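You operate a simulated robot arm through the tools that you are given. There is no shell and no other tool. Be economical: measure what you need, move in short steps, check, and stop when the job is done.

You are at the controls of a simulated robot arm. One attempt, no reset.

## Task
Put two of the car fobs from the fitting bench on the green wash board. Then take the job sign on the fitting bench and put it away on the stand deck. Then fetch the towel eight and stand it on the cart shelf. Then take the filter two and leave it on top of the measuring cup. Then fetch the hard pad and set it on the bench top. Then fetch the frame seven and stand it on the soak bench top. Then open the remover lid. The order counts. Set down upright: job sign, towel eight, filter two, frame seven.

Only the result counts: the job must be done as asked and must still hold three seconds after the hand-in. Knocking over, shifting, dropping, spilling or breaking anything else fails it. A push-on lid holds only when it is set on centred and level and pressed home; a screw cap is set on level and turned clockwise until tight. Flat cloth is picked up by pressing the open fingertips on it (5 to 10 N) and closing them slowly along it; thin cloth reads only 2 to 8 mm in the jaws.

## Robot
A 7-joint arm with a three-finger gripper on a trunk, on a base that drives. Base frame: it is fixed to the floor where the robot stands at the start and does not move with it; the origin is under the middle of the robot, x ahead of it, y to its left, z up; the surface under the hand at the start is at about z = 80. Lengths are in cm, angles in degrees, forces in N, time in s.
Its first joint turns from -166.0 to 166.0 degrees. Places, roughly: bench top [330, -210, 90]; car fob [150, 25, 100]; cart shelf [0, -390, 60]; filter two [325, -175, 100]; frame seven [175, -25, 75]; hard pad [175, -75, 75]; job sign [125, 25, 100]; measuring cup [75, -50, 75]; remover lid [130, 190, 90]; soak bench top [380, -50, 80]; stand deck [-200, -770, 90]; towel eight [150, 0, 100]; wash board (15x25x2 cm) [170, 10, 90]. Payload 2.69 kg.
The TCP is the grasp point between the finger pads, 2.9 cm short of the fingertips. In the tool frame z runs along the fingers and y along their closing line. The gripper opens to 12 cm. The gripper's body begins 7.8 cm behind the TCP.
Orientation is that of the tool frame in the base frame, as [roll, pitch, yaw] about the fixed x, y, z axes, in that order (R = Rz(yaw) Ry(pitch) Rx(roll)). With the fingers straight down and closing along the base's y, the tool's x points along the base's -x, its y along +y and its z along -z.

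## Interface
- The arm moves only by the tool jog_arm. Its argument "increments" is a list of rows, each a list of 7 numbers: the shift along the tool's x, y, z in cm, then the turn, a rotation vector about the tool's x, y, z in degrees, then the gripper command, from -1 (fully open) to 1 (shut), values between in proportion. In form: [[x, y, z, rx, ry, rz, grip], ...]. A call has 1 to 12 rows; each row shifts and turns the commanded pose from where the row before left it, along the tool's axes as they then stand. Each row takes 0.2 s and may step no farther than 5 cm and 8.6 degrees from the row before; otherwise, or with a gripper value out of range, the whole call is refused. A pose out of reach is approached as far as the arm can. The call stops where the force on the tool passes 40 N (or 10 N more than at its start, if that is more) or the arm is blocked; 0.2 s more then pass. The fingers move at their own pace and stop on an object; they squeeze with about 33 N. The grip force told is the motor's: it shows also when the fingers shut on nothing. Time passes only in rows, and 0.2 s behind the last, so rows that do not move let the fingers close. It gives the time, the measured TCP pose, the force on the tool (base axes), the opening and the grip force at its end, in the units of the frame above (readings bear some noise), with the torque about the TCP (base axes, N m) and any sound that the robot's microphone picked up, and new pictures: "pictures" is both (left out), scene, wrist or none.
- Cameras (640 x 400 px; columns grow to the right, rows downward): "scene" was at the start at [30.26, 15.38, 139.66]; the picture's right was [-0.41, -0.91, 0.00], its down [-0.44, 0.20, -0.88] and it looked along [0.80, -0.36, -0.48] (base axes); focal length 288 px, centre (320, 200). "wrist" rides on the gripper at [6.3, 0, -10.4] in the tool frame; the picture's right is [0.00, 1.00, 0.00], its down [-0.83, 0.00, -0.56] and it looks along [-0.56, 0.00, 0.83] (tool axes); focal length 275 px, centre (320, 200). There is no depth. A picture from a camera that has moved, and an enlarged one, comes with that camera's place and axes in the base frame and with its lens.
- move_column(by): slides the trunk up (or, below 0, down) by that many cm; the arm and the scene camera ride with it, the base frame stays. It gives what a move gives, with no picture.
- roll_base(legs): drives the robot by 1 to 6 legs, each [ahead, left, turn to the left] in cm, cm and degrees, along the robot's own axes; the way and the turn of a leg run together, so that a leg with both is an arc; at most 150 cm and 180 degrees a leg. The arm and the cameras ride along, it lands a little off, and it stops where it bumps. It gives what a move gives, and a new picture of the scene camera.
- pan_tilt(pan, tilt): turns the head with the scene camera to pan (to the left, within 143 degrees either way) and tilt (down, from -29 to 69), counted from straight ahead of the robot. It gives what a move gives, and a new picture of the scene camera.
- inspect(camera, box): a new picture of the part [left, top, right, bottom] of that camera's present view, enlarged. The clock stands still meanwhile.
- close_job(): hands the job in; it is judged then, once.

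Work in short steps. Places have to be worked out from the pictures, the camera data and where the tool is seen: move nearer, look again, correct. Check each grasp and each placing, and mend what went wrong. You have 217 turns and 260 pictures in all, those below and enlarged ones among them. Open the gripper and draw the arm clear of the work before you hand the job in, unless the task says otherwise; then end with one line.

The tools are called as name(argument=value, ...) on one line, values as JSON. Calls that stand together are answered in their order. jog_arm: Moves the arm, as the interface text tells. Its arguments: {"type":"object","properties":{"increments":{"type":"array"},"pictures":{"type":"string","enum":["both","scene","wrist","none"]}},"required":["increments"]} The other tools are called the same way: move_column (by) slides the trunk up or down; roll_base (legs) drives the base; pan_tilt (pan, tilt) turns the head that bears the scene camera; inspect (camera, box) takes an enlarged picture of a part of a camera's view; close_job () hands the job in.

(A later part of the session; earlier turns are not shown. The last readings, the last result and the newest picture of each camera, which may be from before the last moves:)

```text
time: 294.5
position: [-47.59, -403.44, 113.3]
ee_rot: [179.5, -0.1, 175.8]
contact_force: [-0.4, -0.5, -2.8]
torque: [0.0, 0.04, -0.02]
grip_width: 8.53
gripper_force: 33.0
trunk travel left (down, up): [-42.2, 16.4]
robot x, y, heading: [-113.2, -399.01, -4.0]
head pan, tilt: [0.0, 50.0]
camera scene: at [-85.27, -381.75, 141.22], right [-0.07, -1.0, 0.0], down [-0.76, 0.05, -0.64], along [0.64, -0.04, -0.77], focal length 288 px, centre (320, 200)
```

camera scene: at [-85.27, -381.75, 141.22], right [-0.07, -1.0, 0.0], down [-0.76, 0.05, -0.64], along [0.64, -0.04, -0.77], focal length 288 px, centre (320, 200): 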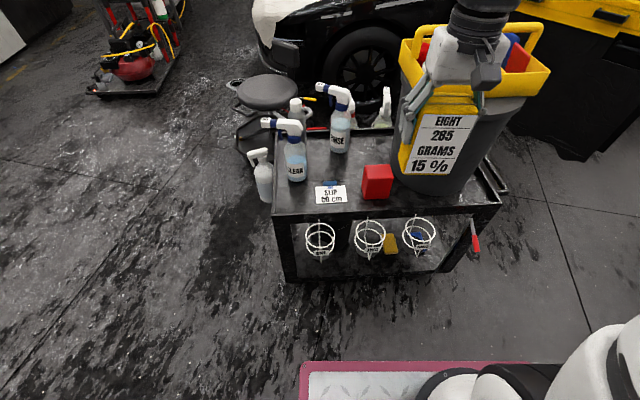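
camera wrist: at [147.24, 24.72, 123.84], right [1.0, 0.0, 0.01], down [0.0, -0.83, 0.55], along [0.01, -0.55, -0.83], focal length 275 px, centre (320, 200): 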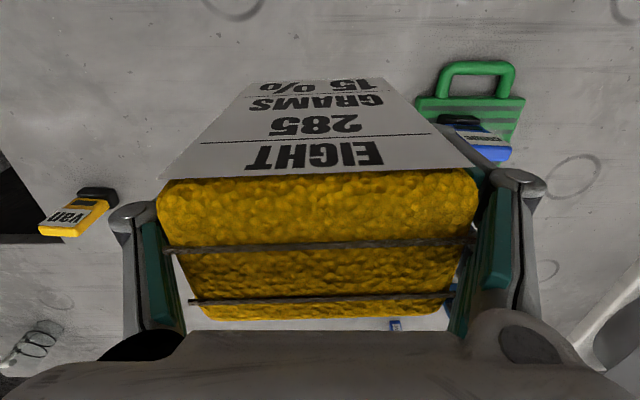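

Enlarge the cart from here to refine positions and deck height.

inspect(camera="scene", box=[240, 70, 520, 290])

```text
1.82 times, centred on (380, 180) of scene
camera zoom: at [-85.27, -381.75, 141.22], right [-0.07, -1.0, 0.0], down [-0.76, 0.05, -0.64], along [0.64, -0.04, -0.77], focal length 524 px, centre (211, 236)
```

zoom: 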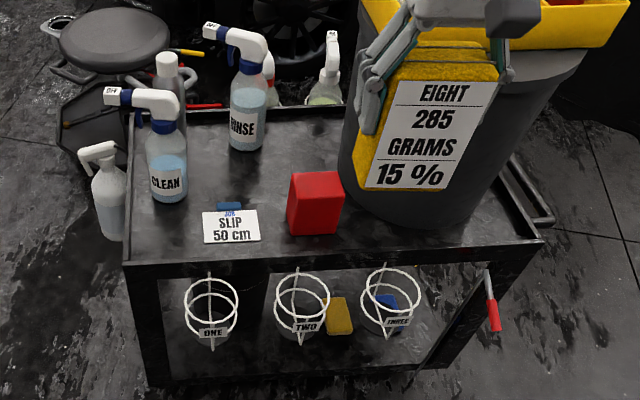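

Deck ≈z 63; target towel centre ≈(−4.5,−400). Shift the hand +6 in y, and drive 25 ahead with a 4° straightening.

jog_arm(increments=[[0, 3, 0, 0, 0, -4.2, 1], [0, 3, 0, 0, 0, 0, 1]], pictures="none")

roll_base(legs=[[25, 2, 0]])

```text
time: 295.1
position: [-47.49, -397.4, 113.63]
ee_rot: [179.6, -0.1, 179.9]
contact_force: [0.4, -1.3, -2.9]
torque: [0.02, 0.01, -0.01]
grip_width: 8.53
gripper_force: 33.7
trunk travel left (down, up): [-42.2, 16.4]
robot x, y, heading: [-113.45, -399.0, -3.9]
head pan, tilt: [0.0, 50.0]
```

```text
time: 296.9
position: [-22.88, -396.71, 113.7]
ee_rot: [179.7, 0.0, -179.8]
contact_force: [0.3, -0.1, -1.9]
torque: [-0.01, 0.01, 0.03]
grip_width: 8.57
gripper_force: 32.7
trunk travel left (down, up): [-42.2, 16.4]
robot x, y, heading: [-88.66, -398.79, -4.0]
head pan, tilt: [0.0, 50.0]
camera scene: at [-60.64, -381.35, 141.22], right [-0.07, -1.0, 0.0], down [-0.76, 0.05, -0.64], along [0.64, -0.04, -0.77], focal length 288 px, centre (320, 200)
```

scene: 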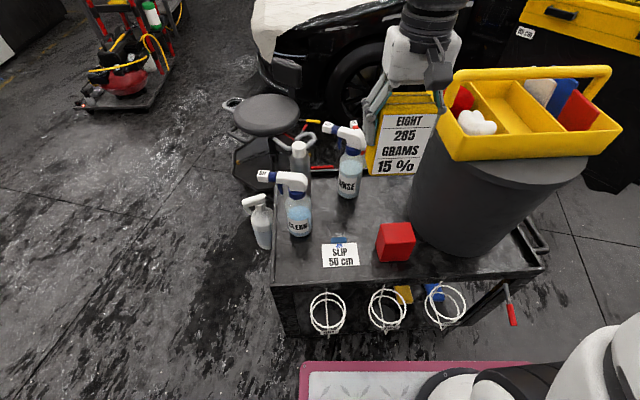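

Move over the spot (−4.5,−400) at height, then look.

jog_arm(increments=[[-4.6, -0.8, 0, 0, 0, 0, 1], [-4.6, -0.8, 0, 0, 0, 0, 1], [-4.6, -0.8, 0, 0, 0, 0, 1], [-4.6, -0.8, 0, 0, 0, 0, 1]])

```text
time: 297.9
position: [-4.3, -399.86, 113.73]
ee_rot: [179.6, 0.1, -179.8]
contact_force: [-0.3, -0.6, -2.0]
torque: [-0.01, -0.04, 0.02]
grip_width: 8.54
gripper_force: 32.9
trunk travel left (down, up): [-42.2, 16.4]
robot x, y, heading: [-88.5, -398.26, -3.6]
head pan, tilt: [0.0, 50.0]
camera scene: at [-60.69, -381.34, 141.22], right [-0.07, -1.0, 0.0], down [-0.76, 0.05, -0.64], along [0.64, -0.04, -0.77], focal length 288 px, centre (320, 200)
camera wrist: at [-10.66, -400.14, 124.18], right [-0.01, 1.0, 0.01], down [0.83, 0.0, 0.56], along [0.56, 0.01, -0.83], focal length 275 px, centre (320, 200)
```

scene: 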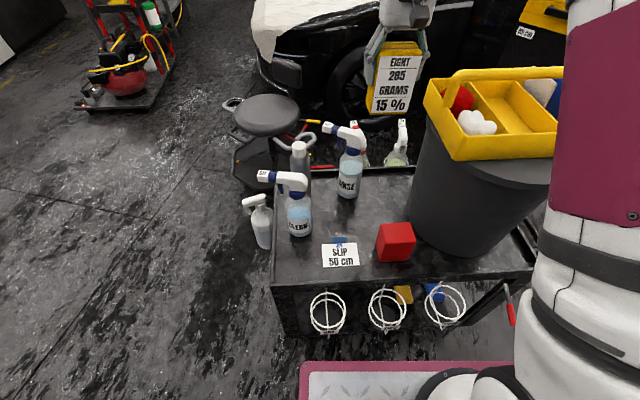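
wrist: 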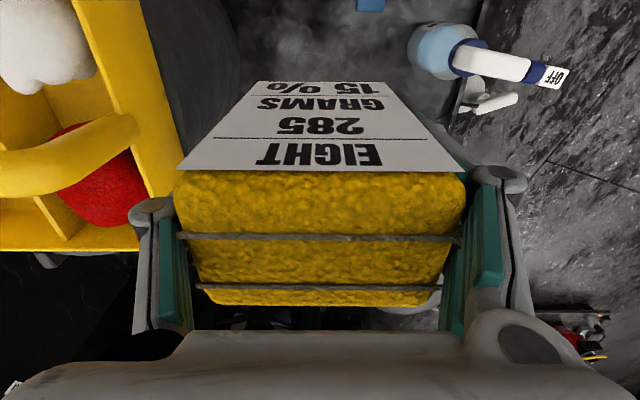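

Clearances fine (caddy edge y≈−413, RINSE front x≈5). Lower the column 12 and then the arm in steps.

move_column(by=-12)

jog_arm(increments=[[0, 0, 4, 0, 0, 0, 1], [0, 0, 4, 0, 0, 0, 1], [0, 0, 4, 0, 0, 0, 1], [0, 0, 4, 0, 0, 0, 1]])

```text
time: 299.4
position: [-4.32, -399.95, 101.65]
ee_rot: [179.5, 0.0, -179.8]
contact_force: [0.4, -0.2, -2.2]
torque: [0.03, -0.03, 0.0]
grip_width: 8.54
gripper_force: 32.5
trunk travel left (down, up): [-30.2, 28.4]
robot x, y, heading: [-88.59, -399.16, -3.7]
head pan, tilt: [0.0, 50.0]
```

```text
time: 300.4
position: [-4.34, -399.55, 85.42]
ee_rot: [179.5, 0.0, -179.8]
contact_force: [-0.7, 0.1, -3.0]
torque: [-0.02, -0.04, 0.0]
grip_width: 8.57
gripper_force: 33.0
trunk travel left (down, up): [-30.2, 28.4]
robot x, y, heading: [-88.2, -399.04, -3.7]
head pan, tilt: [0.0, 50.0]
camera scene: at [-54.23, -381.78, 129.27], right [-0.07, -1.0, 0.0], down [-0.76, 0.05, -0.64], along [0.64, -0.04, -0.77], focal length 288 px, centre (320, 200)
camera wrist: at [-10.75, -399.82, 95.88], right [-0.01, 1.0, 0.01], down [0.83, 0.0, 0.56], along [0.56, 0.01, -0.83], focal length 275 px, centre (320, 200)
```

scene: 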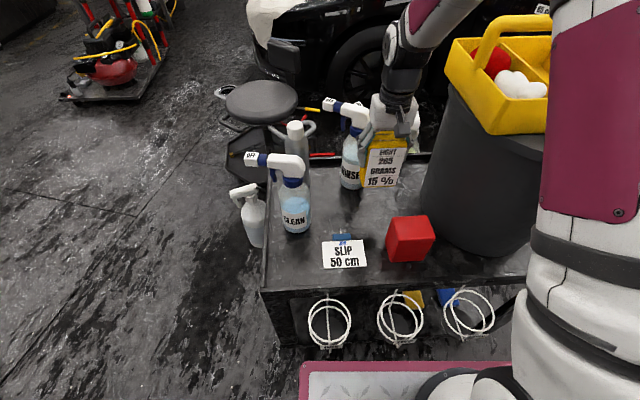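
wrist: 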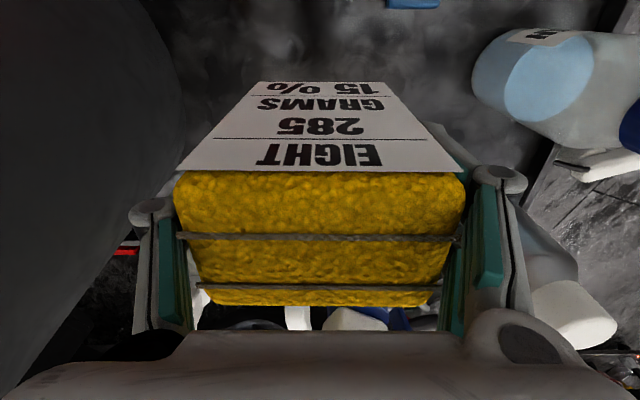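

Clear. Descend 11 more, then creep.

jog_arm(increments=[[0, 0, 4, 0, 0, 0, 1], [0, 0, 4, 0, 0, 0, 1], [0, 0, 2.5, 0, 0, 0, 1]])

```text
time: 301.2
position: [-4.44, -399.66, 75.15]
ee_rot: [179.6, 0.0, -179.8]
contact_force: [-0.4, 1.0, -1.8]
torque: [-0.04, -0.03, -0.01]
grip_width: 8.53
gripper_force: 33.2
trunk travel left (down, up): [-30.2, 28.4]
robot x, y, heading: [-88.63, -398.65, -3.5]
head pan, tilt: [0.0, 50.0]
camera scene: at [-54.22, -381.77, 129.27], right [-0.07, -1.0, 0.0], down [-0.76, 0.05, -0.64], along [0.64, -0.04, -0.77], focal length 288 px, centre (320, 200)
camera wrist: at [-10.71, -399.83, 85.59], right [-0.01, 1.0, 0.01], down [0.83, 0.0, 0.56], along [0.56, 0.01, -0.83], focal length 275 px, centre (320, 200)
```

scene: 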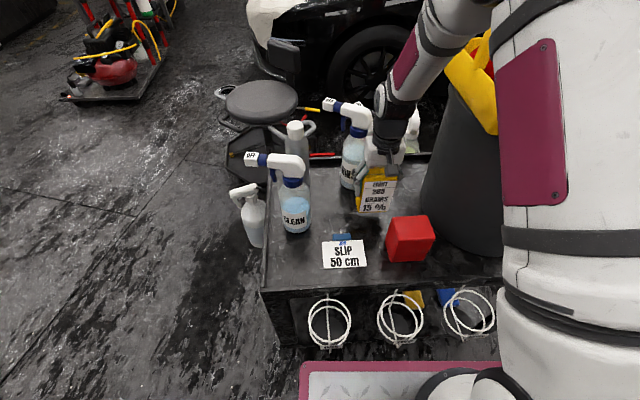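
wrist: 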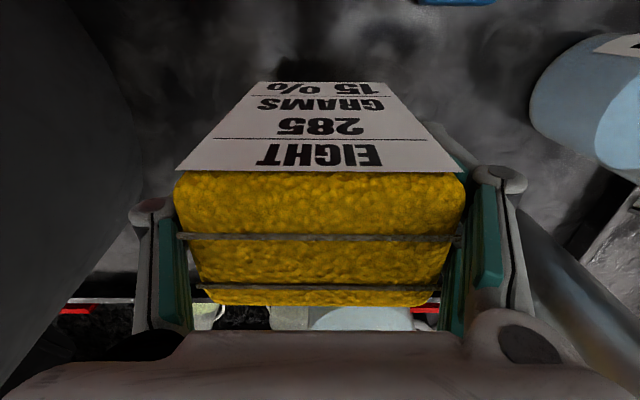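

Creep down until contact.

jog_arm(increments=[[0, 0, 1, 0, 0, 0, 1], [0, 0, 0.5, 0, 0, 0, 1], [0, 0, 0.5, 0, 0, 0, 1], [0, 0, 0.3, 0, 0, 0, 1]], pictures="none")

jog_arm(increments=[[0, 0, 0.3, 0, 0, 0, 1], [0, 0, 0.3, 0, 0, 0, 1]], pictures="none")

```text
time: 302.2
position: [-4.39, -399.69, 72.69]
ee_rot: [179.6, 0.0, -179.8]
contact_force: [-0.4, 0.1, -2.3]
torque: [0.0, -0.03, 0.04]
grip_width: 8.56
gripper_force: 33.1
trunk travel left (down, up): [-30.2, 28.4]
robot x, y, heading: [-88.69, -398.64, -3.9]
head pan, tilt: [0.0, 50.0]
```

```text
time: 302.8
position: [-4.23, -399.67, 72.19]
ee_rot: [179.7, -0.1, -179.8]
contact_force: [0.3, -0.4, -3.4]
torque: [0.01, -0.04, -0.02]
grip_width: 8.5
gripper_force: 32.9
trunk travel left (down, up): [-30.2, 28.4]
robot x, y, heading: [-88.88, -398.7, -3.9]
head pan, tilt: [0.0, 50.0]
```

Still free. Continue in 0.3 cm steps.

jog_arm(increments=[[0, 0, 0.3, 0, 0, 0, 1], [0, 0, 0.3, 0, 0, 0, 1], [0, 0, 0.2, 0, 0, 0, 1]], pictures="none")

jog_arm(increments=[[0, 0, 0.25, 0, 0, 0, 1], [0, 0, 0.2, 0, 0, 0, 1]], pictures="wrist")

```text
time: 303.6
position: [-4.33, -399.8, 71.3]
ee_rot: [179.6, -0.1, -179.8]
contact_force: [0.3, 0.6, -2.9]
torque: [-0.02, 0.0, 0.02]
grip_width: 8.53
gripper_force: 33.1
trunk travel left (down, up): [-30.2, 28.4]
robot x, y, heading: [-88.6, -398.72, -3.9]
head pan, tilt: [0.0, 50.0]
```

```text
time: 304.2
position: [-4.34, -399.57, 71.07]
ee_rot: [179.5, 0.3, -179.8]
contact_force: [-8.5, 1.5, 32.1]
torque: [-1.26, 0.13, -0.36]
grip_width: 8.53
gripper_force: 33.6
trunk travel left (down, up): [-30.2, 28.4]
robot x, y, heading: [-88.71, -398.15, -3.9]
head pan, tilt: [0.0, 50.0]
camera wrist: at [-10.74, -399.83, 81.63], right [-0.01, 1.0, 0.01], down [0.83, 0.0, 0.56], along [0.56, 0.01, -0.83], focal length 275 px, centre (320, 200)
```

wrist: 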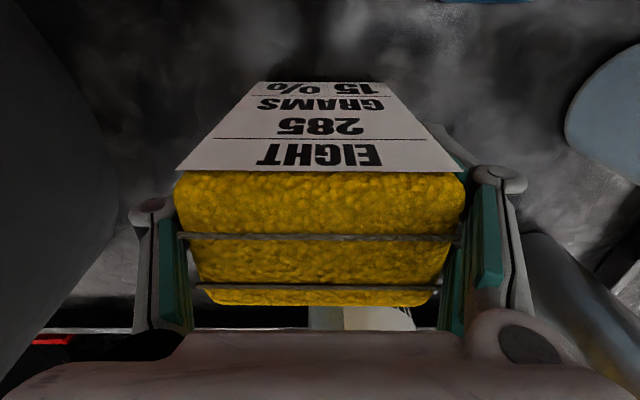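

On the deck. Relax slightly, open, and rise straight.

jog_arm(increments=[[0, 0, -0.2, 0, 0, 0, 1], [0, 0, 0, 0, 0, 0, -0.9], [0, 0, 0, 0, 0, 0, -0.9], [0, 0, 0, 0, 0, 0, -0.9]], pictures="wrist")

```text
time: 305.2
position: [-4.34, -399.66, 71.09]
ee_rot: [179.6, 0.0, -179.8]
contact_force: [-0.4, -1.2, -0.3]
torque: [0.0, 0.03, 0.02]
grip_width: 11.39
gripper_force: 0.1
trunk travel left (down, up): [-30.2, 28.4]
robot x, y, heading: [-88.24, -398.45, -3.7]
head pan, tilt: [0.0, 50.0]
camera wrist: at [-10.68, -399.83, 81.62], right [-0.01, 1.0, 0.01], down [0.83, 0.0, 0.56], along [0.56, 0.01, -0.83], focal length 275 px, centre (320, 200)
```

wrist: 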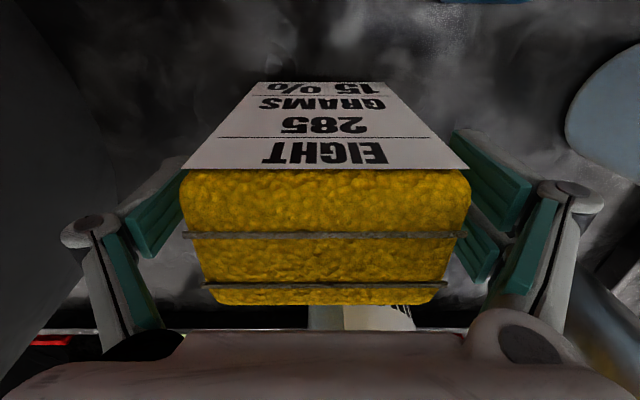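

Released, standing. Rise 24 cm and look.

jog_arm(increments=[[0, 0, -2, 0, 0, 0, -0.9], [0, 0, -4, 0, 0, 0, -0.9], [0, 0, -4.5, 0, 0, 0, -0.9], [0, 0, -4.5, 0, 0, 0, -0.9], [0, 0, -4.5, 0, 0, 0, -0.9], [0, 0, -4.5, 0, 0, 0, -0.9], [0, 0, -4.5, 0, 0, 0, -0.9], [0, 0, -4.5, 0, 0, 0, -0.9], [4.5, 0, 0, 0, 0, 0, -0.9], [4.5, 0, 0, 0, 0, 0, -0.9], [4.5, 0, 0, 0, 0, 0, -0.9], [4.5, 0, 0, 0, 0, 0, -0.9]])

```text
time: 307.8
position: [-22.42, -400.02, 104.22]
ee_rot: [179.7, 0.1, -179.8]
contact_force: [0.5, -0.3, -1.0]
torque: [-0.01, 0.05, -0.01]
grip_width: 11.41
gripper_force: 0.0
trunk travel left (down, up): [-30.2, 28.4]
robot x, y, heading: [-88.4, -398.83, -3.7]
head pan, tilt: [0.0, 50.0]
camera scene: at [-54.16, -381.77, 129.25], right [-0.07, -1.0, 0.0], down [-0.76, 0.05, -0.64], along [0.64, -0.04, -0.77], focal length 288 px, centre (320, 200)
camera wrist: at [-28.87, -400.15, 114.63], right [-0.01, 1.0, 0.01], down [0.83, 0.0, 0.56], along [0.56, 0.01, -0.83], focal length 275 px, centre (320, 200)
```

scene: 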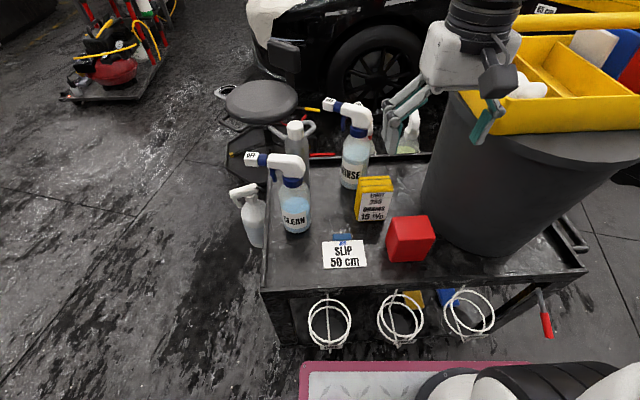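
wrist: 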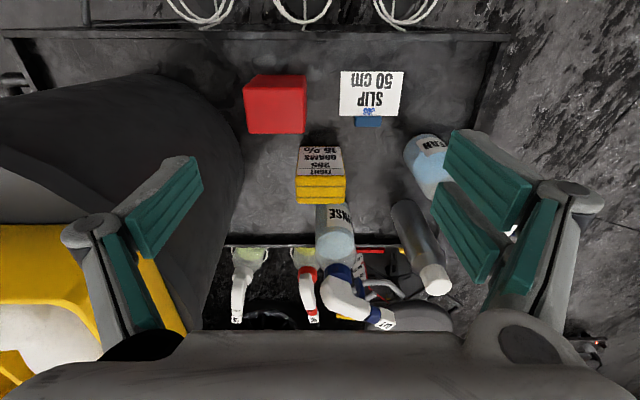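

Towel eight stands on the cart. Next filter two. Back off, raise the column, drive to y≈−190 and look east.

roll_base(legs=[[-22, 0, 0], [0, 0, 94], [130, 0, 0], [70, 0, 0], [0, 0, -90]])

move_column(by=26)

pan_tilt(pan=0, tilt=22)

```text
time: 326.8
position: [-42.13, -195.3, 104.12]
ee_rot: [179.6, 0.0, -176.5]
contact_force: [1.4, -0.2, -0.1]
torque: [-0.02, 0.02, -0.01]
grip_width: 11.39
gripper_force: 0.1
trunk travel left (down, up): [-30.2, 28.4]
robot x, y, heading: [-108.22, -197.86, -0.2]
head pan, tilt: [0.0, 50.0]
camera scene: at [-74.72, -178.96, 129.27], right [-0.01, -1.0, 0.0], down [-0.77, 0.0, -0.64], along [0.64, 0.0, -0.77], focal length 288 px, centre (320, 200)
```

scene: 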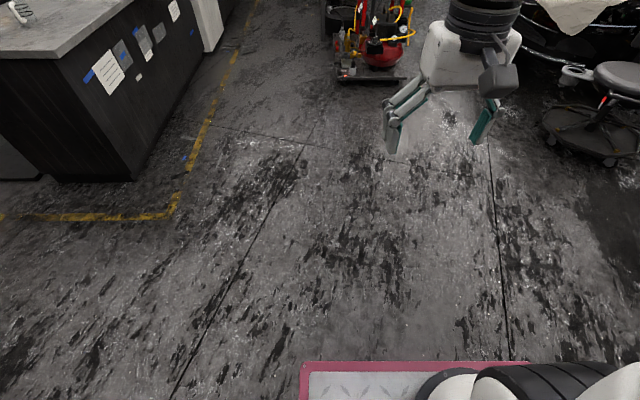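

```text
time: 329.4
position: [-41.97, -195.24, 130.08]
ee_rot: [179.6, 0.0, -176.5]
contact_force: [0.1, 0.2, -0.8]
torque: [0.01, -0.01, -0.01]
grip_width: 11.4
gripper_force: 0.1
trunk travel left (down, up): [-56.2, 2.4]
robot x, y, heading: [-108.18, -198.0, -0.6]
head pan, tilt: [0.0, 50.0]
```

```text
time: 330.4
position: [-42.0, -195.3, 130.1]
ee_rot: [179.6, 0.0, -176.4]
contact_force: [0.1, 0.4, -0.6]
torque: [0.02, 0.02, 0.01]
grip_width: 11.4
gripper_force: 0.0
trunk travel left (down, up): [-56.2, 2.4]
robot x, y, heading: [-107.86, -197.85, -0.5]
head pan, tilt: [0.0, 22.0]
camera scene: at [-93.01, -178.84, 159.51], right [-0.01, -1.0, 0.0], down [-0.38, 0.0, -0.93], along [0.93, -0.01, -0.38], focal length 288 px, centre (320, 200)
```

scene: 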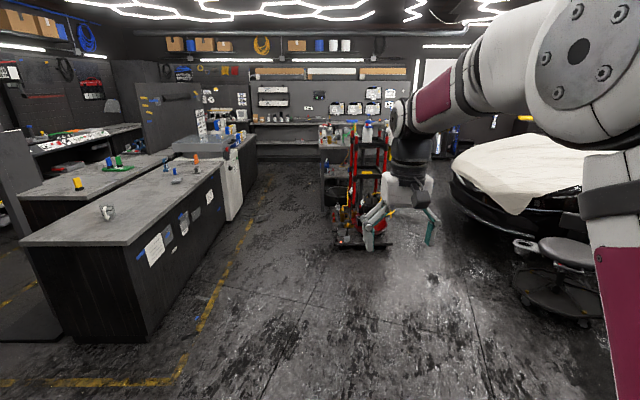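

A clear corridor at y≈−137 leads east. Strafe left 60, drive ahead to x≈170 and look.

roll_base(legs=[[0, 62, 0], [148, 0, 0], [125, 0, 0]])

pan_tilt(pan=-15, tilt=28)

```text
time: 346.7
position: [231.79, -129.25, 130.13]
ee_rot: [179.6, 0.0, -174.4]
contact_force: [0.4, -0.7, -0.1]
torque: [0.0, 0.0, 0.03]
grip_width: 11.41
gripper_force: 0.0
trunk travel left (down, up): [-56.2, 2.4]
robot x, y, heading: [165.79, -134.29, 1.4]
head pan, tilt: [0.0, 22.0]
camera scene: at [180.26, -114.6, 159.52], right [0.03, -1.0, 0.0], down [-0.37, -0.01, -0.93], along [0.93, 0.03, -0.37], focal length 288 px, centre (320, 200)
```

scene: 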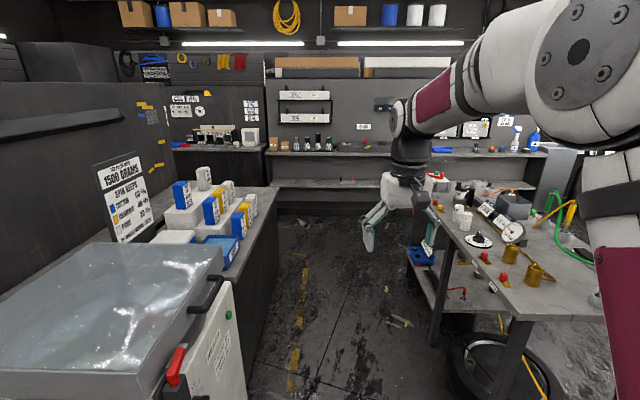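

```text
time: 347.5
position: [231.77, -129.22, 130.2]
ee_rot: [179.5, 0.0, -174.4]
contact_force: [0.3, -0.2, -0.2]
torque: [0.01, -0.03, -0.02]
grip_width: 11.42
gripper_force: 0.1
trunk travel left (down, up): [-56.2, 2.4]
robot x, y, heading: [166.21, -133.94, 1.7]
head pan, tilt: [-15.0, 28.0]
camera scene: at [179.87, -116.97, 158.55], right [-0.23, -0.97, 0.0], down [-0.46, 0.11, -0.88], along [0.86, -0.2, -0.47], focal length 288 px, centre (320, 200)
```

scene: 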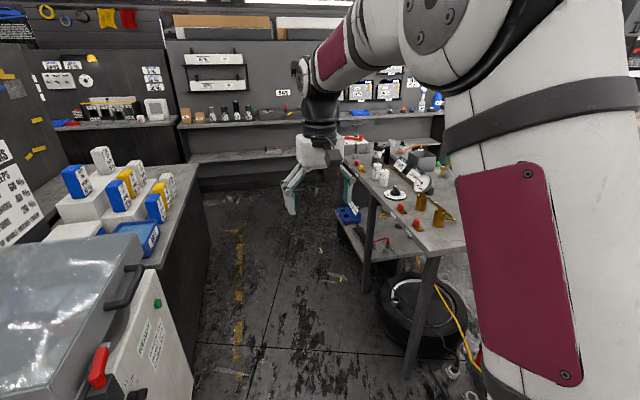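

Bench with small fittings is to the right (left edge y≈−177). Drive 65 ahead and look down at it.

roll_base(legs=[[65, 5, -1.5]])

pan_tilt(pan=-30, tilt=38)

```text
time: 351.1
position: [296.73, -125.98, 130.15]
ee_rot: [179.6, 0.0, -176.5]
contact_force: [0.1, -0.4, 0.0]
torque: [0.0, 0.0, 0.0]
grip_width: 11.39
gripper_force: 0.1
trunk travel left (down, up): [-56.2, 2.4]
robot x, y, heading: [230.85, -128.46, -0.5]
head pan, tilt: [-15.0, 28.0]
camera scene: at [245.32, -111.81, 158.55], right [-0.27, -0.96, 0.0], down [-0.45, 0.12, -0.88], along [0.85, -0.23, -0.47], focal length 288 px, centre (320, 200)
```

scene: 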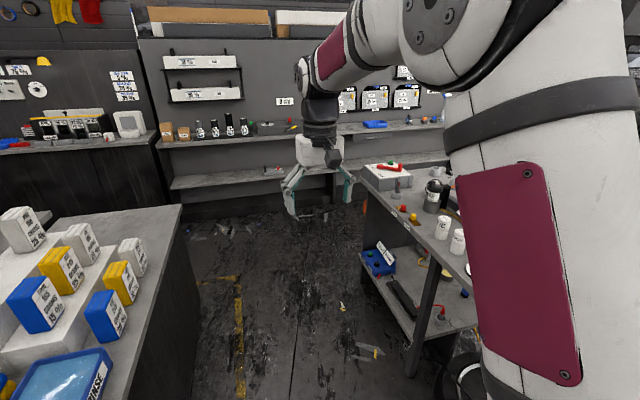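

```text
time: 351.9
position: [296.77, -125.98, 130.15]
ee_rot: [179.5, 0.0, -176.5]
contact_force: [0.3, 0.0, -0.3]
torque: [0.0, 0.01, -0.01]
grip_width: 11.41
gripper_force: 0.1
trunk travel left (down, up): [-56.2, 2.4]
robot x, y, heading: [230.6, -128.31, -0.7]
head pan, tilt: [-30.0, 38.0]
camera scene: at [243.99, -113.75, 157.0], right [-0.51, -0.86, 0.0], down [-0.53, 0.31, -0.79], along [0.68, -0.4, -0.62], focal length 288 px, centre (320, 200)
```

scene: 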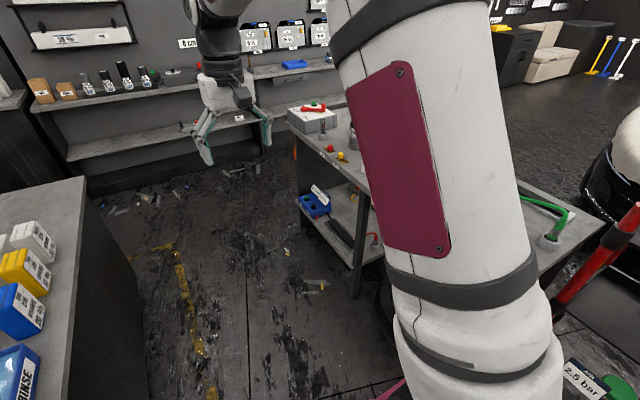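

The arm hides the bench; drive 28 more ahead, then put the hand (wrist camera) over the bench.

roll_base(legs=[[28, 6, 0]])

jog_arm(increments=[[0, -4.8, 0, 0, 0, 0, -1], [0, -4.8, 0, 0, 0, 0, -1], [0, -4.8, 0, 0, 0, 0, -1], [0, -4.8, 0, 0, 0, 0, -1], [0, -4.8, 0, 0, 0, 0, -1], [0, -4.8, 0, 0, 0, 0, -1]])

```text
time: 353.9
position: [325.19, -120.22, 130.13]
ee_rot: [179.6, 0.0, -176.7]
contact_force: [-1.0, 0.4, 0.9]
torque: [0.0, -0.01, 0.02]
grip_width: 11.38
gripper_force: 0.2
trunk travel left (down, up): [-56.2, 2.4]
robot x, y, heading: [259.28, -122.49, -0.4]
head pan, tilt: [-30.0, 38.0]
camera scene: at [272.44, -107.9, 157.0], right [-0.51, -0.86, 0.0], down [-0.53, 0.31, -0.79], along [0.68, -0.4, -0.62], focal length 288 px, centre (320, 200)
```

scene: 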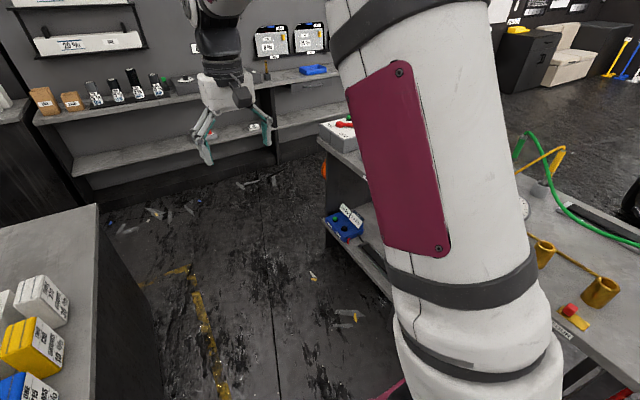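

```text
time: 355.3
position: [327.1, -149.01, 129.88]
ee_rot: [179.6, 0.0, -176.5]
contact_force: [0.3, 1.8, 0.0]
torque: [-0.1, 0.03, 0.02]
grip_width: 12.0
gripper_force: 0.0
trunk travel left (down, up): [-56.2, 2.4]
robot x, y, heading: [259.09, -123.0, -0.5]
head pan, tilt: [-30.0, 38.0]
camera scene: at [272.44, -107.83, 156.99], right [-0.51, -0.86, 0.0], down [-0.53, 0.31, -0.79], along [0.68, -0.4, -0.62], focal length 288 px, centre (320, 200)
camera wrist: at [320.74, -149.45, 140.42], right [-0.07, 1.0, 0.01], down [0.83, 0.05, 0.56], along [0.55, 0.04, -0.83], focal length 275 px, centre (320, 200)
```

scene: 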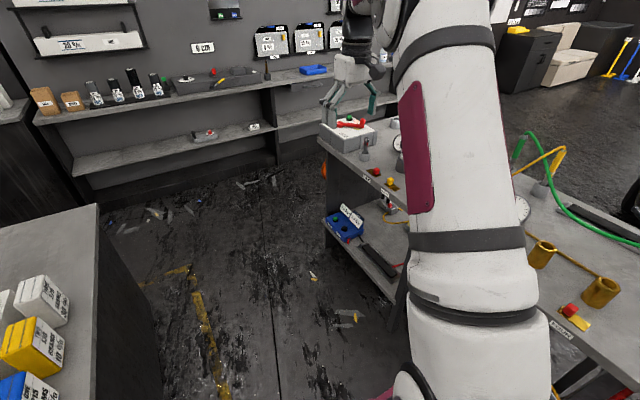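
wrist: 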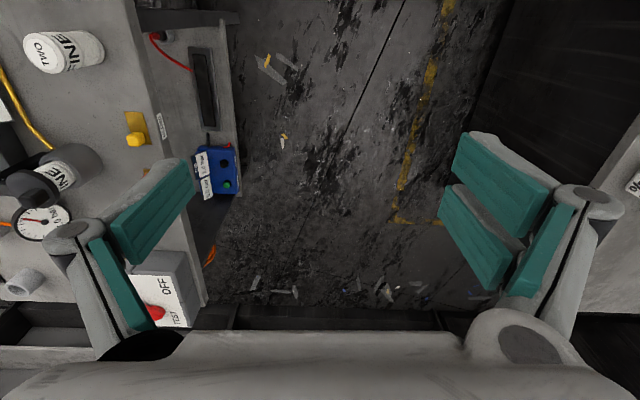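

Filter TWO (white cylinder) is visible at left. Enlarge it.

inspect(camera="wrist", box=[0, 0, 200, 220])

inspect(camera="scene", box=[310, 90, 420, 220])

```text
1.82 times, centred on (100, 110) of wrist
camera zoom: at [320.74, -149.45, 140.42], right [-0.07, 1.0, 0.01], down [0.83, 0.05, 0.56], along [0.55, 0.04, -0.83], focal length 500 px, centre (720, 364)
```

zoom: 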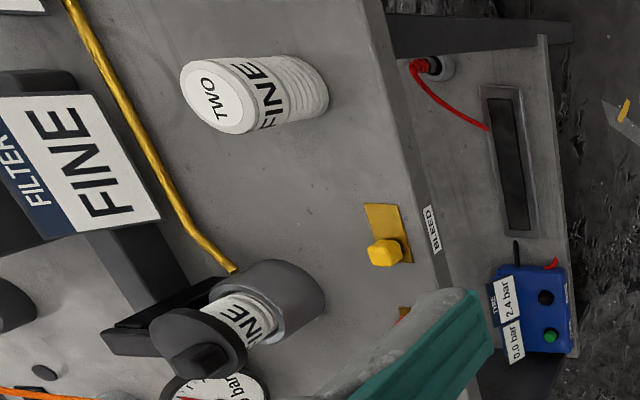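

```text
3.08 times, centred on (365, 155) of scene
camera zoom: at [272.44, -107.83, 156.99], right [-0.51, -0.86, 0.0], down [-0.53, 0.31, -0.79], along [0.68, -0.4, -0.62], focal length 887 px, centre (182, 338)
```

zoom: 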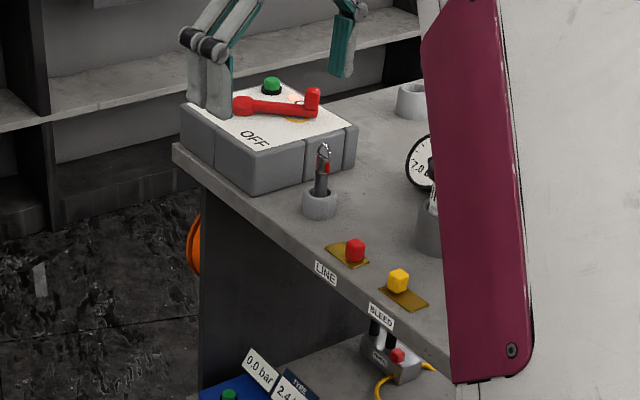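

Filter TWO: axis ≈(327,−187), top ≈97.5. Move base ahead 18, lower column 10, then move the hand above it.

roll_base(legs=[[18, 0, 0]])

move_column(by=-10)

jog_arm(increments=[[2.3, -4, 0, 0, 0, 0, -1], [2.3, -4, 0, 0, 0, 0, -1], [2.3, -4, 0, 0, 0, 0, -1], [2.3, -4, 0, 0, 0, 0, -1], [2.3, -4, 0, 0, 0, 0, -1], [2.3, -4, 0, 0, 0, 0, -1], [2.3, -4, 0, 0, 0, 0, -1], [2.0, -4, 0, 0, 0, 0, -1]])

```text
time: 356.8
position: [345.13, -148.84, 129.96]
ee_rot: [179.7, 0.0, -176.4]
contact_force: [-0.9, -0.7, 0.9]
torque: [0.02, -0.01, 0.01]
grip_width: 11.99
gripper_force: 0.1
trunk travel left (down, up): [-56.2, 2.4]
robot x, y, heading: [277.51, -122.86, -0.2]
head pan, tilt: [-30.0, 38.0]
camera scene: at [290.42, -107.99, 157.0], right [-0.51, -0.86, 0.0], down [-0.53, 0.31, -0.79], along [0.68, -0.4, -0.62], focal length 288 px, centre (320, 200)
```

scene: 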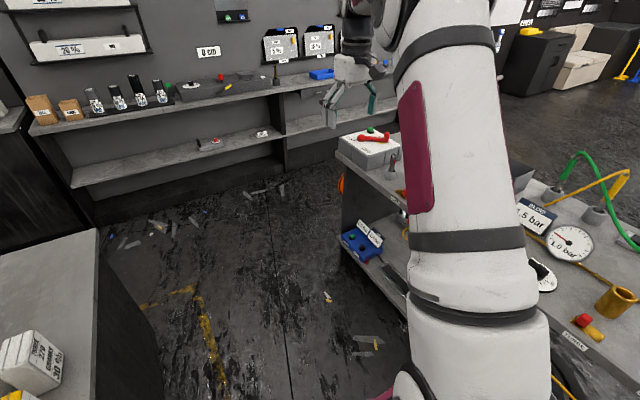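

```text
time: 358.1
position: [345.09, -148.93, 119.98]
ee_rot: [179.6, -0.2, -176.6]
contact_force: [0.9, -0.4, -0.4]
torque: [-0.01, -0.01, -0.01]
grip_width: 12.01
gripper_force: 0.0
trunk travel left (down, up): [-46.2, 12.4]
robot x, y, heading: [277.31, -122.83, -0.3]
head pan, tilt: [-30.0, 38.0]
```

```text
time: 359.9
position: [329.01, -181.75, 119.58]
ee_rot: [179.6, 0.0, -176.4]
contact_force: [0.6, 0.9, 1.6]
torque: [-0.09, 0.07, 0.0]
grip_width: 11.99
gripper_force: 0.1
trunk travel left (down, up): [-46.2, 12.4]
robot x, y, heading: [277.53, -122.28, -0.3]
head pan, tilt: [-30.0, 38.0]
camera scene: at [300.83, -107.98, 146.95], right [-0.5, -0.86, 0.0], down [-0.53, 0.31, -0.79], along [0.68, -0.4, -0.62], focal length 288 px, centre (320, 200)
camera wrist: at [322.79, -182.33, 130.09], right [-0.07, 1.0, 0.01], down [0.83, 0.05, 0.56], along [0.55, 0.04, -0.83], focal length 275 px, centre (320, 200)
```

scene: 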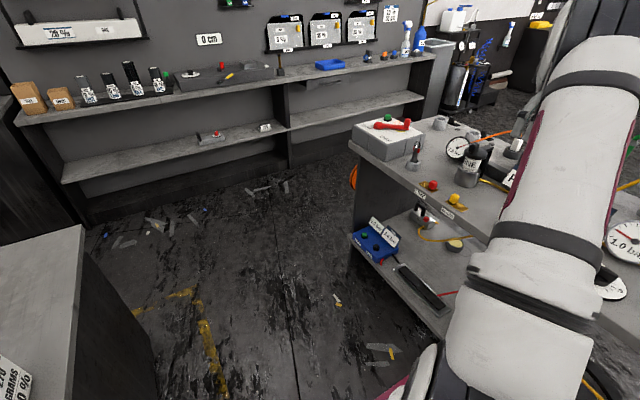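
wrist: 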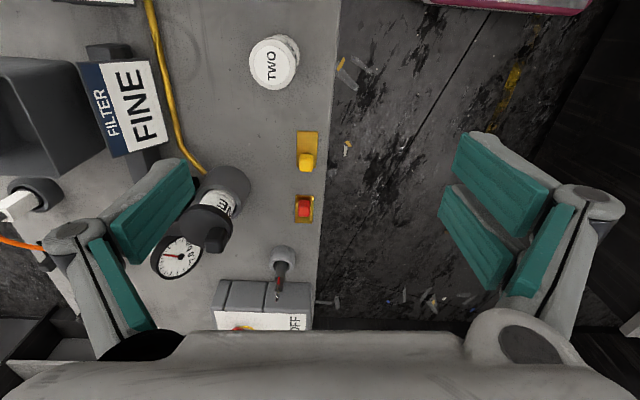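

Filter confirmed at (327.2,−187.2). Descend open to z≈94.5.

jog_arm(increments=[[1.1, -2.6, 2, 0, 0, 0, -1], [1.1, -2.6, 2, 0, 0, 0, -1], [0, 0, 4.5, 0, 0, 0, -1], [0, 0, 4.5, 0, 0, 0, -1], [0, 0, 4, 0, 0, 0, -1]], pictures="wrist")

```text
time: 361.1
position: [327.21, -187.36, 102.52]
ee_rot: [179.6, 0.1, -176.5]
contact_force: [0.3, 0.1, 0.3]
torque: [-0.03, -0.01, -0.01]
grip_width: 11.98
gripper_force: 0.0
trunk travel left (down, up): [-46.2, 12.4]
robot x, y, heading: [276.84, -122.46, -0.2]
head pan, tilt: [-30.0, 38.0]
camera wrist: at [320.84, -187.82, 112.99], right [-0.07, 1.0, 0.01], down [0.83, 0.05, 0.56], along [0.55, 0.04, -0.83], focal length 275 px, centre (320, 200)
```

wrist: 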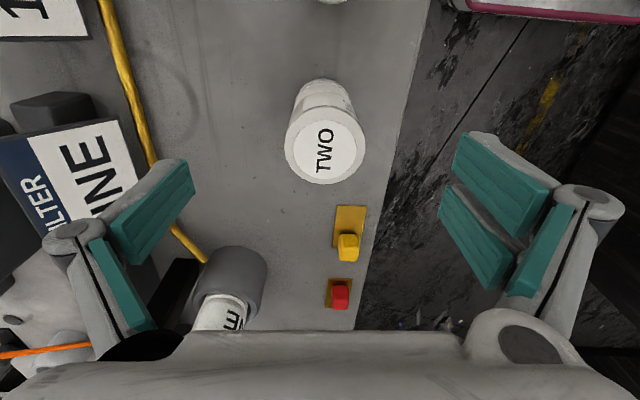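

Well centred. Descend 8 with partly closed fingers, then grip.

jog_arm(increments=[[0, 0, 3, 0, 0, 0, -0.4], [0, 0, 3, 0, 0, 0, -0.4], [0, 0, 2, 0, 0, 0, -0.4], [0, 0, 0, 0, 0, 0, 1], [0, 0, 0, 0, 0, 0, 1], [0, 0, 0, 0, 0, 0, 1]], pictures="wrist")

```text
time: 362.5
position: [327.09, -187.3, 94.41]
ee_rot: [179.6, 0.0, -176.4]
contact_force: [0.6, -0.5, -0.2]
torque: [0.0, 0.0, 0.0]
grip_width: 4.86
gripper_force: 33.0
trunk travel left (down, up): [-46.2, 12.4]
robot x, y, heading: [277.46, -122.74, -0.0]
head pan, tilt: [-30.0, 38.0]
camera wrist: at [320.78, -187.76, 105.01], right [-0.07, 1.0, 0.01], down [0.83, 0.05, 0.56], along [0.55, 0.04, -0.83], focal length 275 px, centre (320, 200)
```

wrist: 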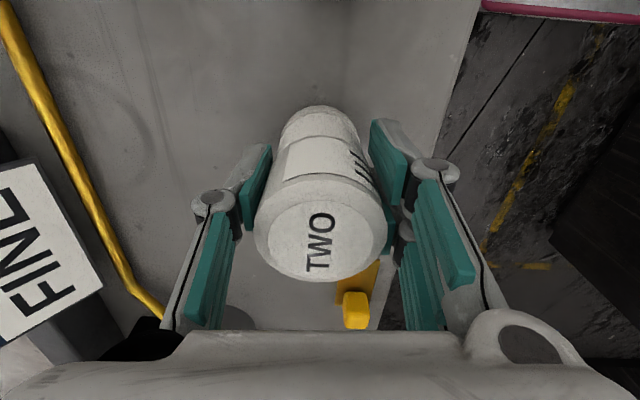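

Filter gripped (4.86). Lift 24, then swing the hand back in front of the robot.

jog_arm(increments=[[0, 0, -1, 0, 0, 0, 1], [0, 0, -4.6, 0, 0, 0, 1], [0, 0, -4.6, 0, 0, 0, 1], [0, 0, -4.6, 0, 0, 0, 1], [0, 0, -4.6, 0, 0, 0, 1], [0, 0, -4.6, 0, 0, 0, 1], [0, 4.8, 0, 0, 0, 0, 1], [0, 4.8, 0, 0, 0, 0, 1], [0, 4.8, 0, 0, 0, 0, 1], [0, 4.8, 0, 0, 0, 0, 1], [0, 4.8, 0, 0, 0, 0, 1], [0, 4.8, 0, 0, 0, 0, 1]])

```text
time: 365.1
position: [325.31, -158.25, 118.59]
ee_rot: [179.6, 0.0, -176.4]
contact_force: [0.4, -0.6, -0.9]
torque: [0.06, -0.02, 0.0]
grip_width: 4.85
gripper_force: 32.8
out of reach, approached as far as the arm can: row 6
trunk travel left (down, up): [-46.2, 12.4]
robot x, y, heading: [277.44, -122.84, -0.4]
head pan, tilt: [-30.0, 38.0]
camera scene: at [300.84, -108.13, 146.97], right [-0.51, -0.86, 0.0], down [-0.53, 0.31, -0.79], along [0.68, -0.4, -0.62], focal length 288 px, centre (320, 200)
camera wrist: at [318.95, -158.66, 129.11], right [-0.07, 1.0, 0.01], down [0.83, 0.05, 0.56], along [0.55, 0.04, -0.83], focal length 275 px, centre (320, 200)
```

scene: 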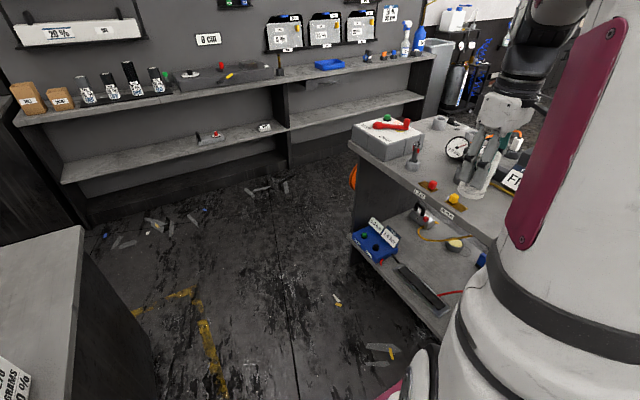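
wrist: 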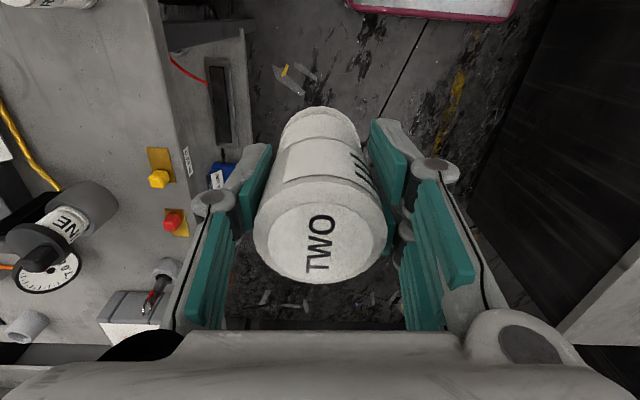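

Swing on to (341,−127).

jog_arm(increments=[[-4, 2.5, 0, 0, 0, 0, 1], [-4, 2.5, 0, 0, 0, 0, 1], [-4, 2.5, 0, 0, 0, 0, 1], [-4, 2.5, 0, 0, 0, 0, 1], [-2, 4, 0, 0, 0, 0, 1], [0, 4.5, 0, 0, 0, 0, 1], [0, 4.5, 0, 0, 0, 0, 1], [0, 4.5, 0, 0, 0, 0, 1], [0, 4, 0, 0, 0, 0, 1]], pictures="none")

```text
time: 367.1
position: [341.29, -125.77, 118.81]
ee_rot: [179.6, 0.0, -176.4]
contact_force: [0.3, -0.1, -0.1]
torque: [0.01, 0.02, 0.02]
grip_width: 4.83
gripper_force: 32.8
trunk travel left (down, up): [-46.2, 12.4]
robot x, y, heading: [277.32, -122.85, -0.7]
head pan, tilt: [-30.0, 38.0]
```

Back out of the corridor to x≈66, y≈−142, then turn to face the island bench.

roll_base(legs=[[-110, -6, 0], [-102, -14, 0], [0, 0, 90.7]])

pan_tilt(pan=0, tilt=50)

```text
time: 381.6
position: [66.23, -78.95, 118.86]
ee_rot: [179.6, 0.0, -84.5]
contact_force: [0.6, -0.6, -0.8]
torque: [-0.03, 0.04, -0.04]
grip_width: 4.85
gripper_force: 33.0
trunk travel left (down, up): [-46.2, 12.4]
robot x, y, heading: [65.5, -143.01, 91.7]
head pan, tilt: [-30.0, 38.0]
camera scene: at [50.1, -119.95, 146.96], right [0.88, -0.47, 0.0], down [-0.29, -0.54, -0.79], along [0.37, 0.69, -0.62], focal length 288 px, centre (320, 200)
```

scene: 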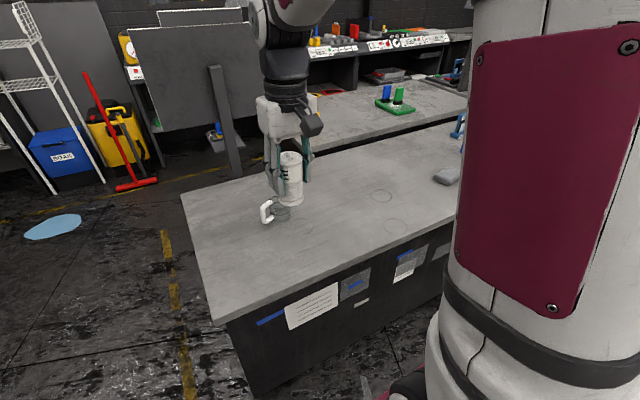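

```text
time: 382.5
position: [66.41, -79.02, 118.82]
ee_rot: [179.6, 0.0, -84.5]
contact_force: [-0.4, -0.2, -1.4]
torque: [-0.01, -0.02, 0.0]
grip_width: 4.82
gripper_force: 33.6
trunk travel left (down, up): [-46.2, 12.4]
robot x, y, heading: [65.53, -142.75, 91.8]
head pan, tilt: [0.0, 50.0]
camera scene: at [45.79, -119.85, 145.25], right [1.0, 0.03, 0.0], down [0.02, -0.77, -0.64], along [-0.02, 0.64, -0.77], focal length 288 px, centre (320, 200)
```

scene: 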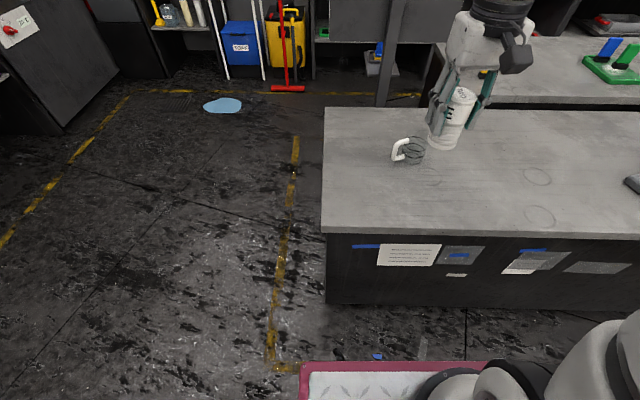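

Enlarge the cup.

inspect(camera="scene", box=[370, 100, 480, 200])

jog_arm(increments=[[-4.5, 0, 0, 0, 0, 5.5, 1], [0, 0, 0, 0, 0, 0, 1]], pictures="wrist")

```text
4.00 times, centred on (425, 150) of scene
camera zoom: at [45.79, -119.85, 145.25], right [1.0, 0.03, 0.0], down [0.02, -0.77, -0.64], along [-0.02, 0.64, -0.77], focal length 1154 px, centre (-100, 400)
```

zoom: 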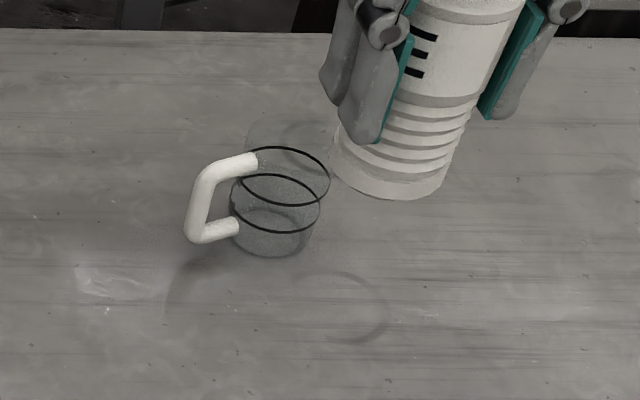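

```text
time: 383.1
position: [65.83, -74.45, 118.99]
ee_rot: [179.7, -0.1, -89.9]
contact_force: [0.7, 0.1, -1.7]
torque: [-0.03, 0.0, -0.02]
grip_width: 4.85
gripper_force: 33.0
trunk travel left (down, up): [-46.2, 12.4]
robot x, y, heading: [65.59, -143.15, 91.9]
head pan, tilt: [0.0, 50.0]
camera wrist: at [65.89, -80.72, 129.45], right [-1.0, -0.01, 0.01], down [0.0, 0.83, 0.55], along [-0.01, 0.55, -0.83], focal length 275 px, centre (320, 200)
```

wrist: 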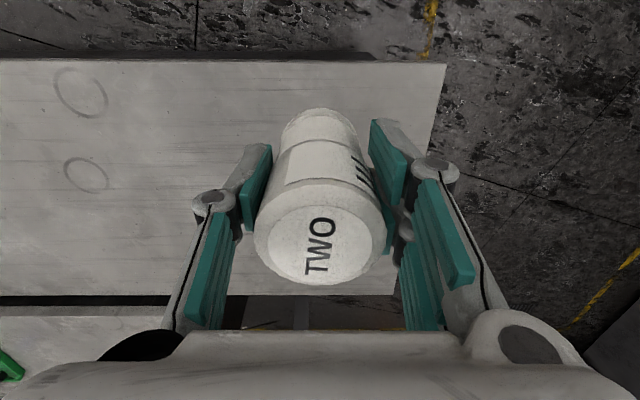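

Enlarge the cup more to judge its mouth.

inspect(camera="scene", box=[385, 120, 435, 170])

```text
8.00 times, centred on (410, 145) of scene
camera zoom: at [45.78, -119.86, 145.24], right [1.0, 0.03, 0.0], down [0.02, -0.77, -0.64], along [-0.02, 0.64, -0.77], focal length 2307 px, centre (-400, 640)
```

zoom: 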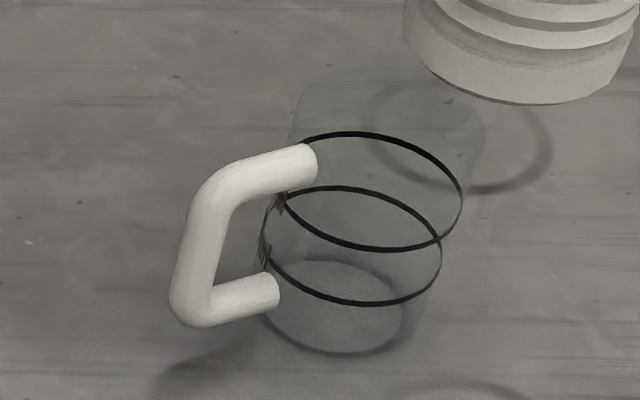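

Cup axis ≈(74.05,−47.15), rim z≈89.7, mouth ≈7 cm. Drive 14 closer, and move the filter above the cup.

roll_base(legs=[[14, 0, 0]])

inspect(camera="scene", box=[380, 120, 480, 220])

```text
time: 384.4
position: [65.34, -60.45, 118.87]
ee_rot: [179.7, -0.1, -89.9]
contact_force: [-0.5, -0.6, -0.2]
torque: [0.0, 0.0, -0.04]
grip_width: 4.87
gripper_force: 33.1
trunk travel left (down, up): [-46.2, 12.4]
robot x, y, heading: [65.13, -128.95, 91.7]
head pan, tilt: [0.0, 50.0]
camera scene: at [45.38, -105.85, 145.25], right [1.0, 0.03, 0.0], down [0.02, -0.77, -0.64], along [-0.02, 0.64, -0.77], focal length 288 px, centre (320, 200)
```

scene: 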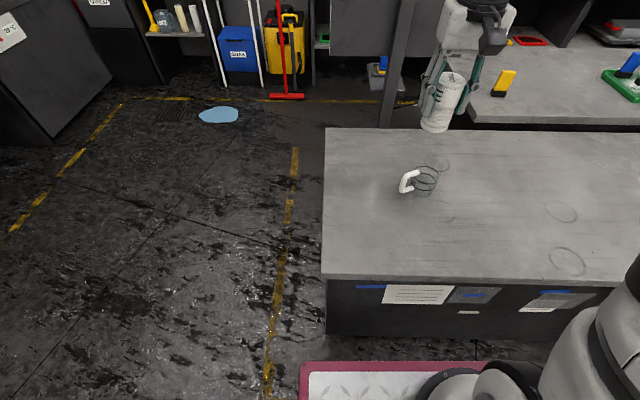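

```text
4.00 times, centred on (430, 170) of scene
camera zoom: at [45.38, -105.85, 145.25], right [1.0, 0.03, 0.0], down [0.02, -0.77, -0.64], along [-0.02, 0.64, -0.77], focal length 1154 px, centre (-120, 320)
```

zoom: 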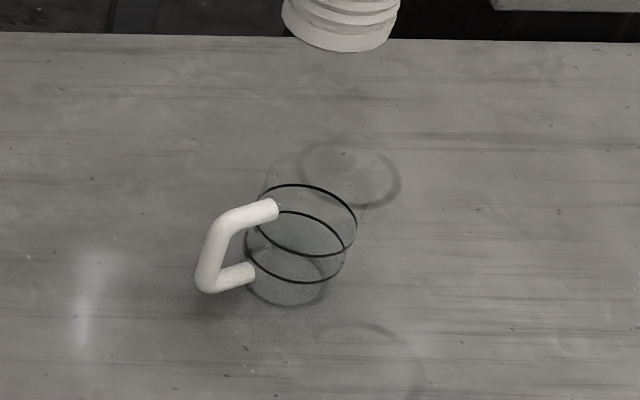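

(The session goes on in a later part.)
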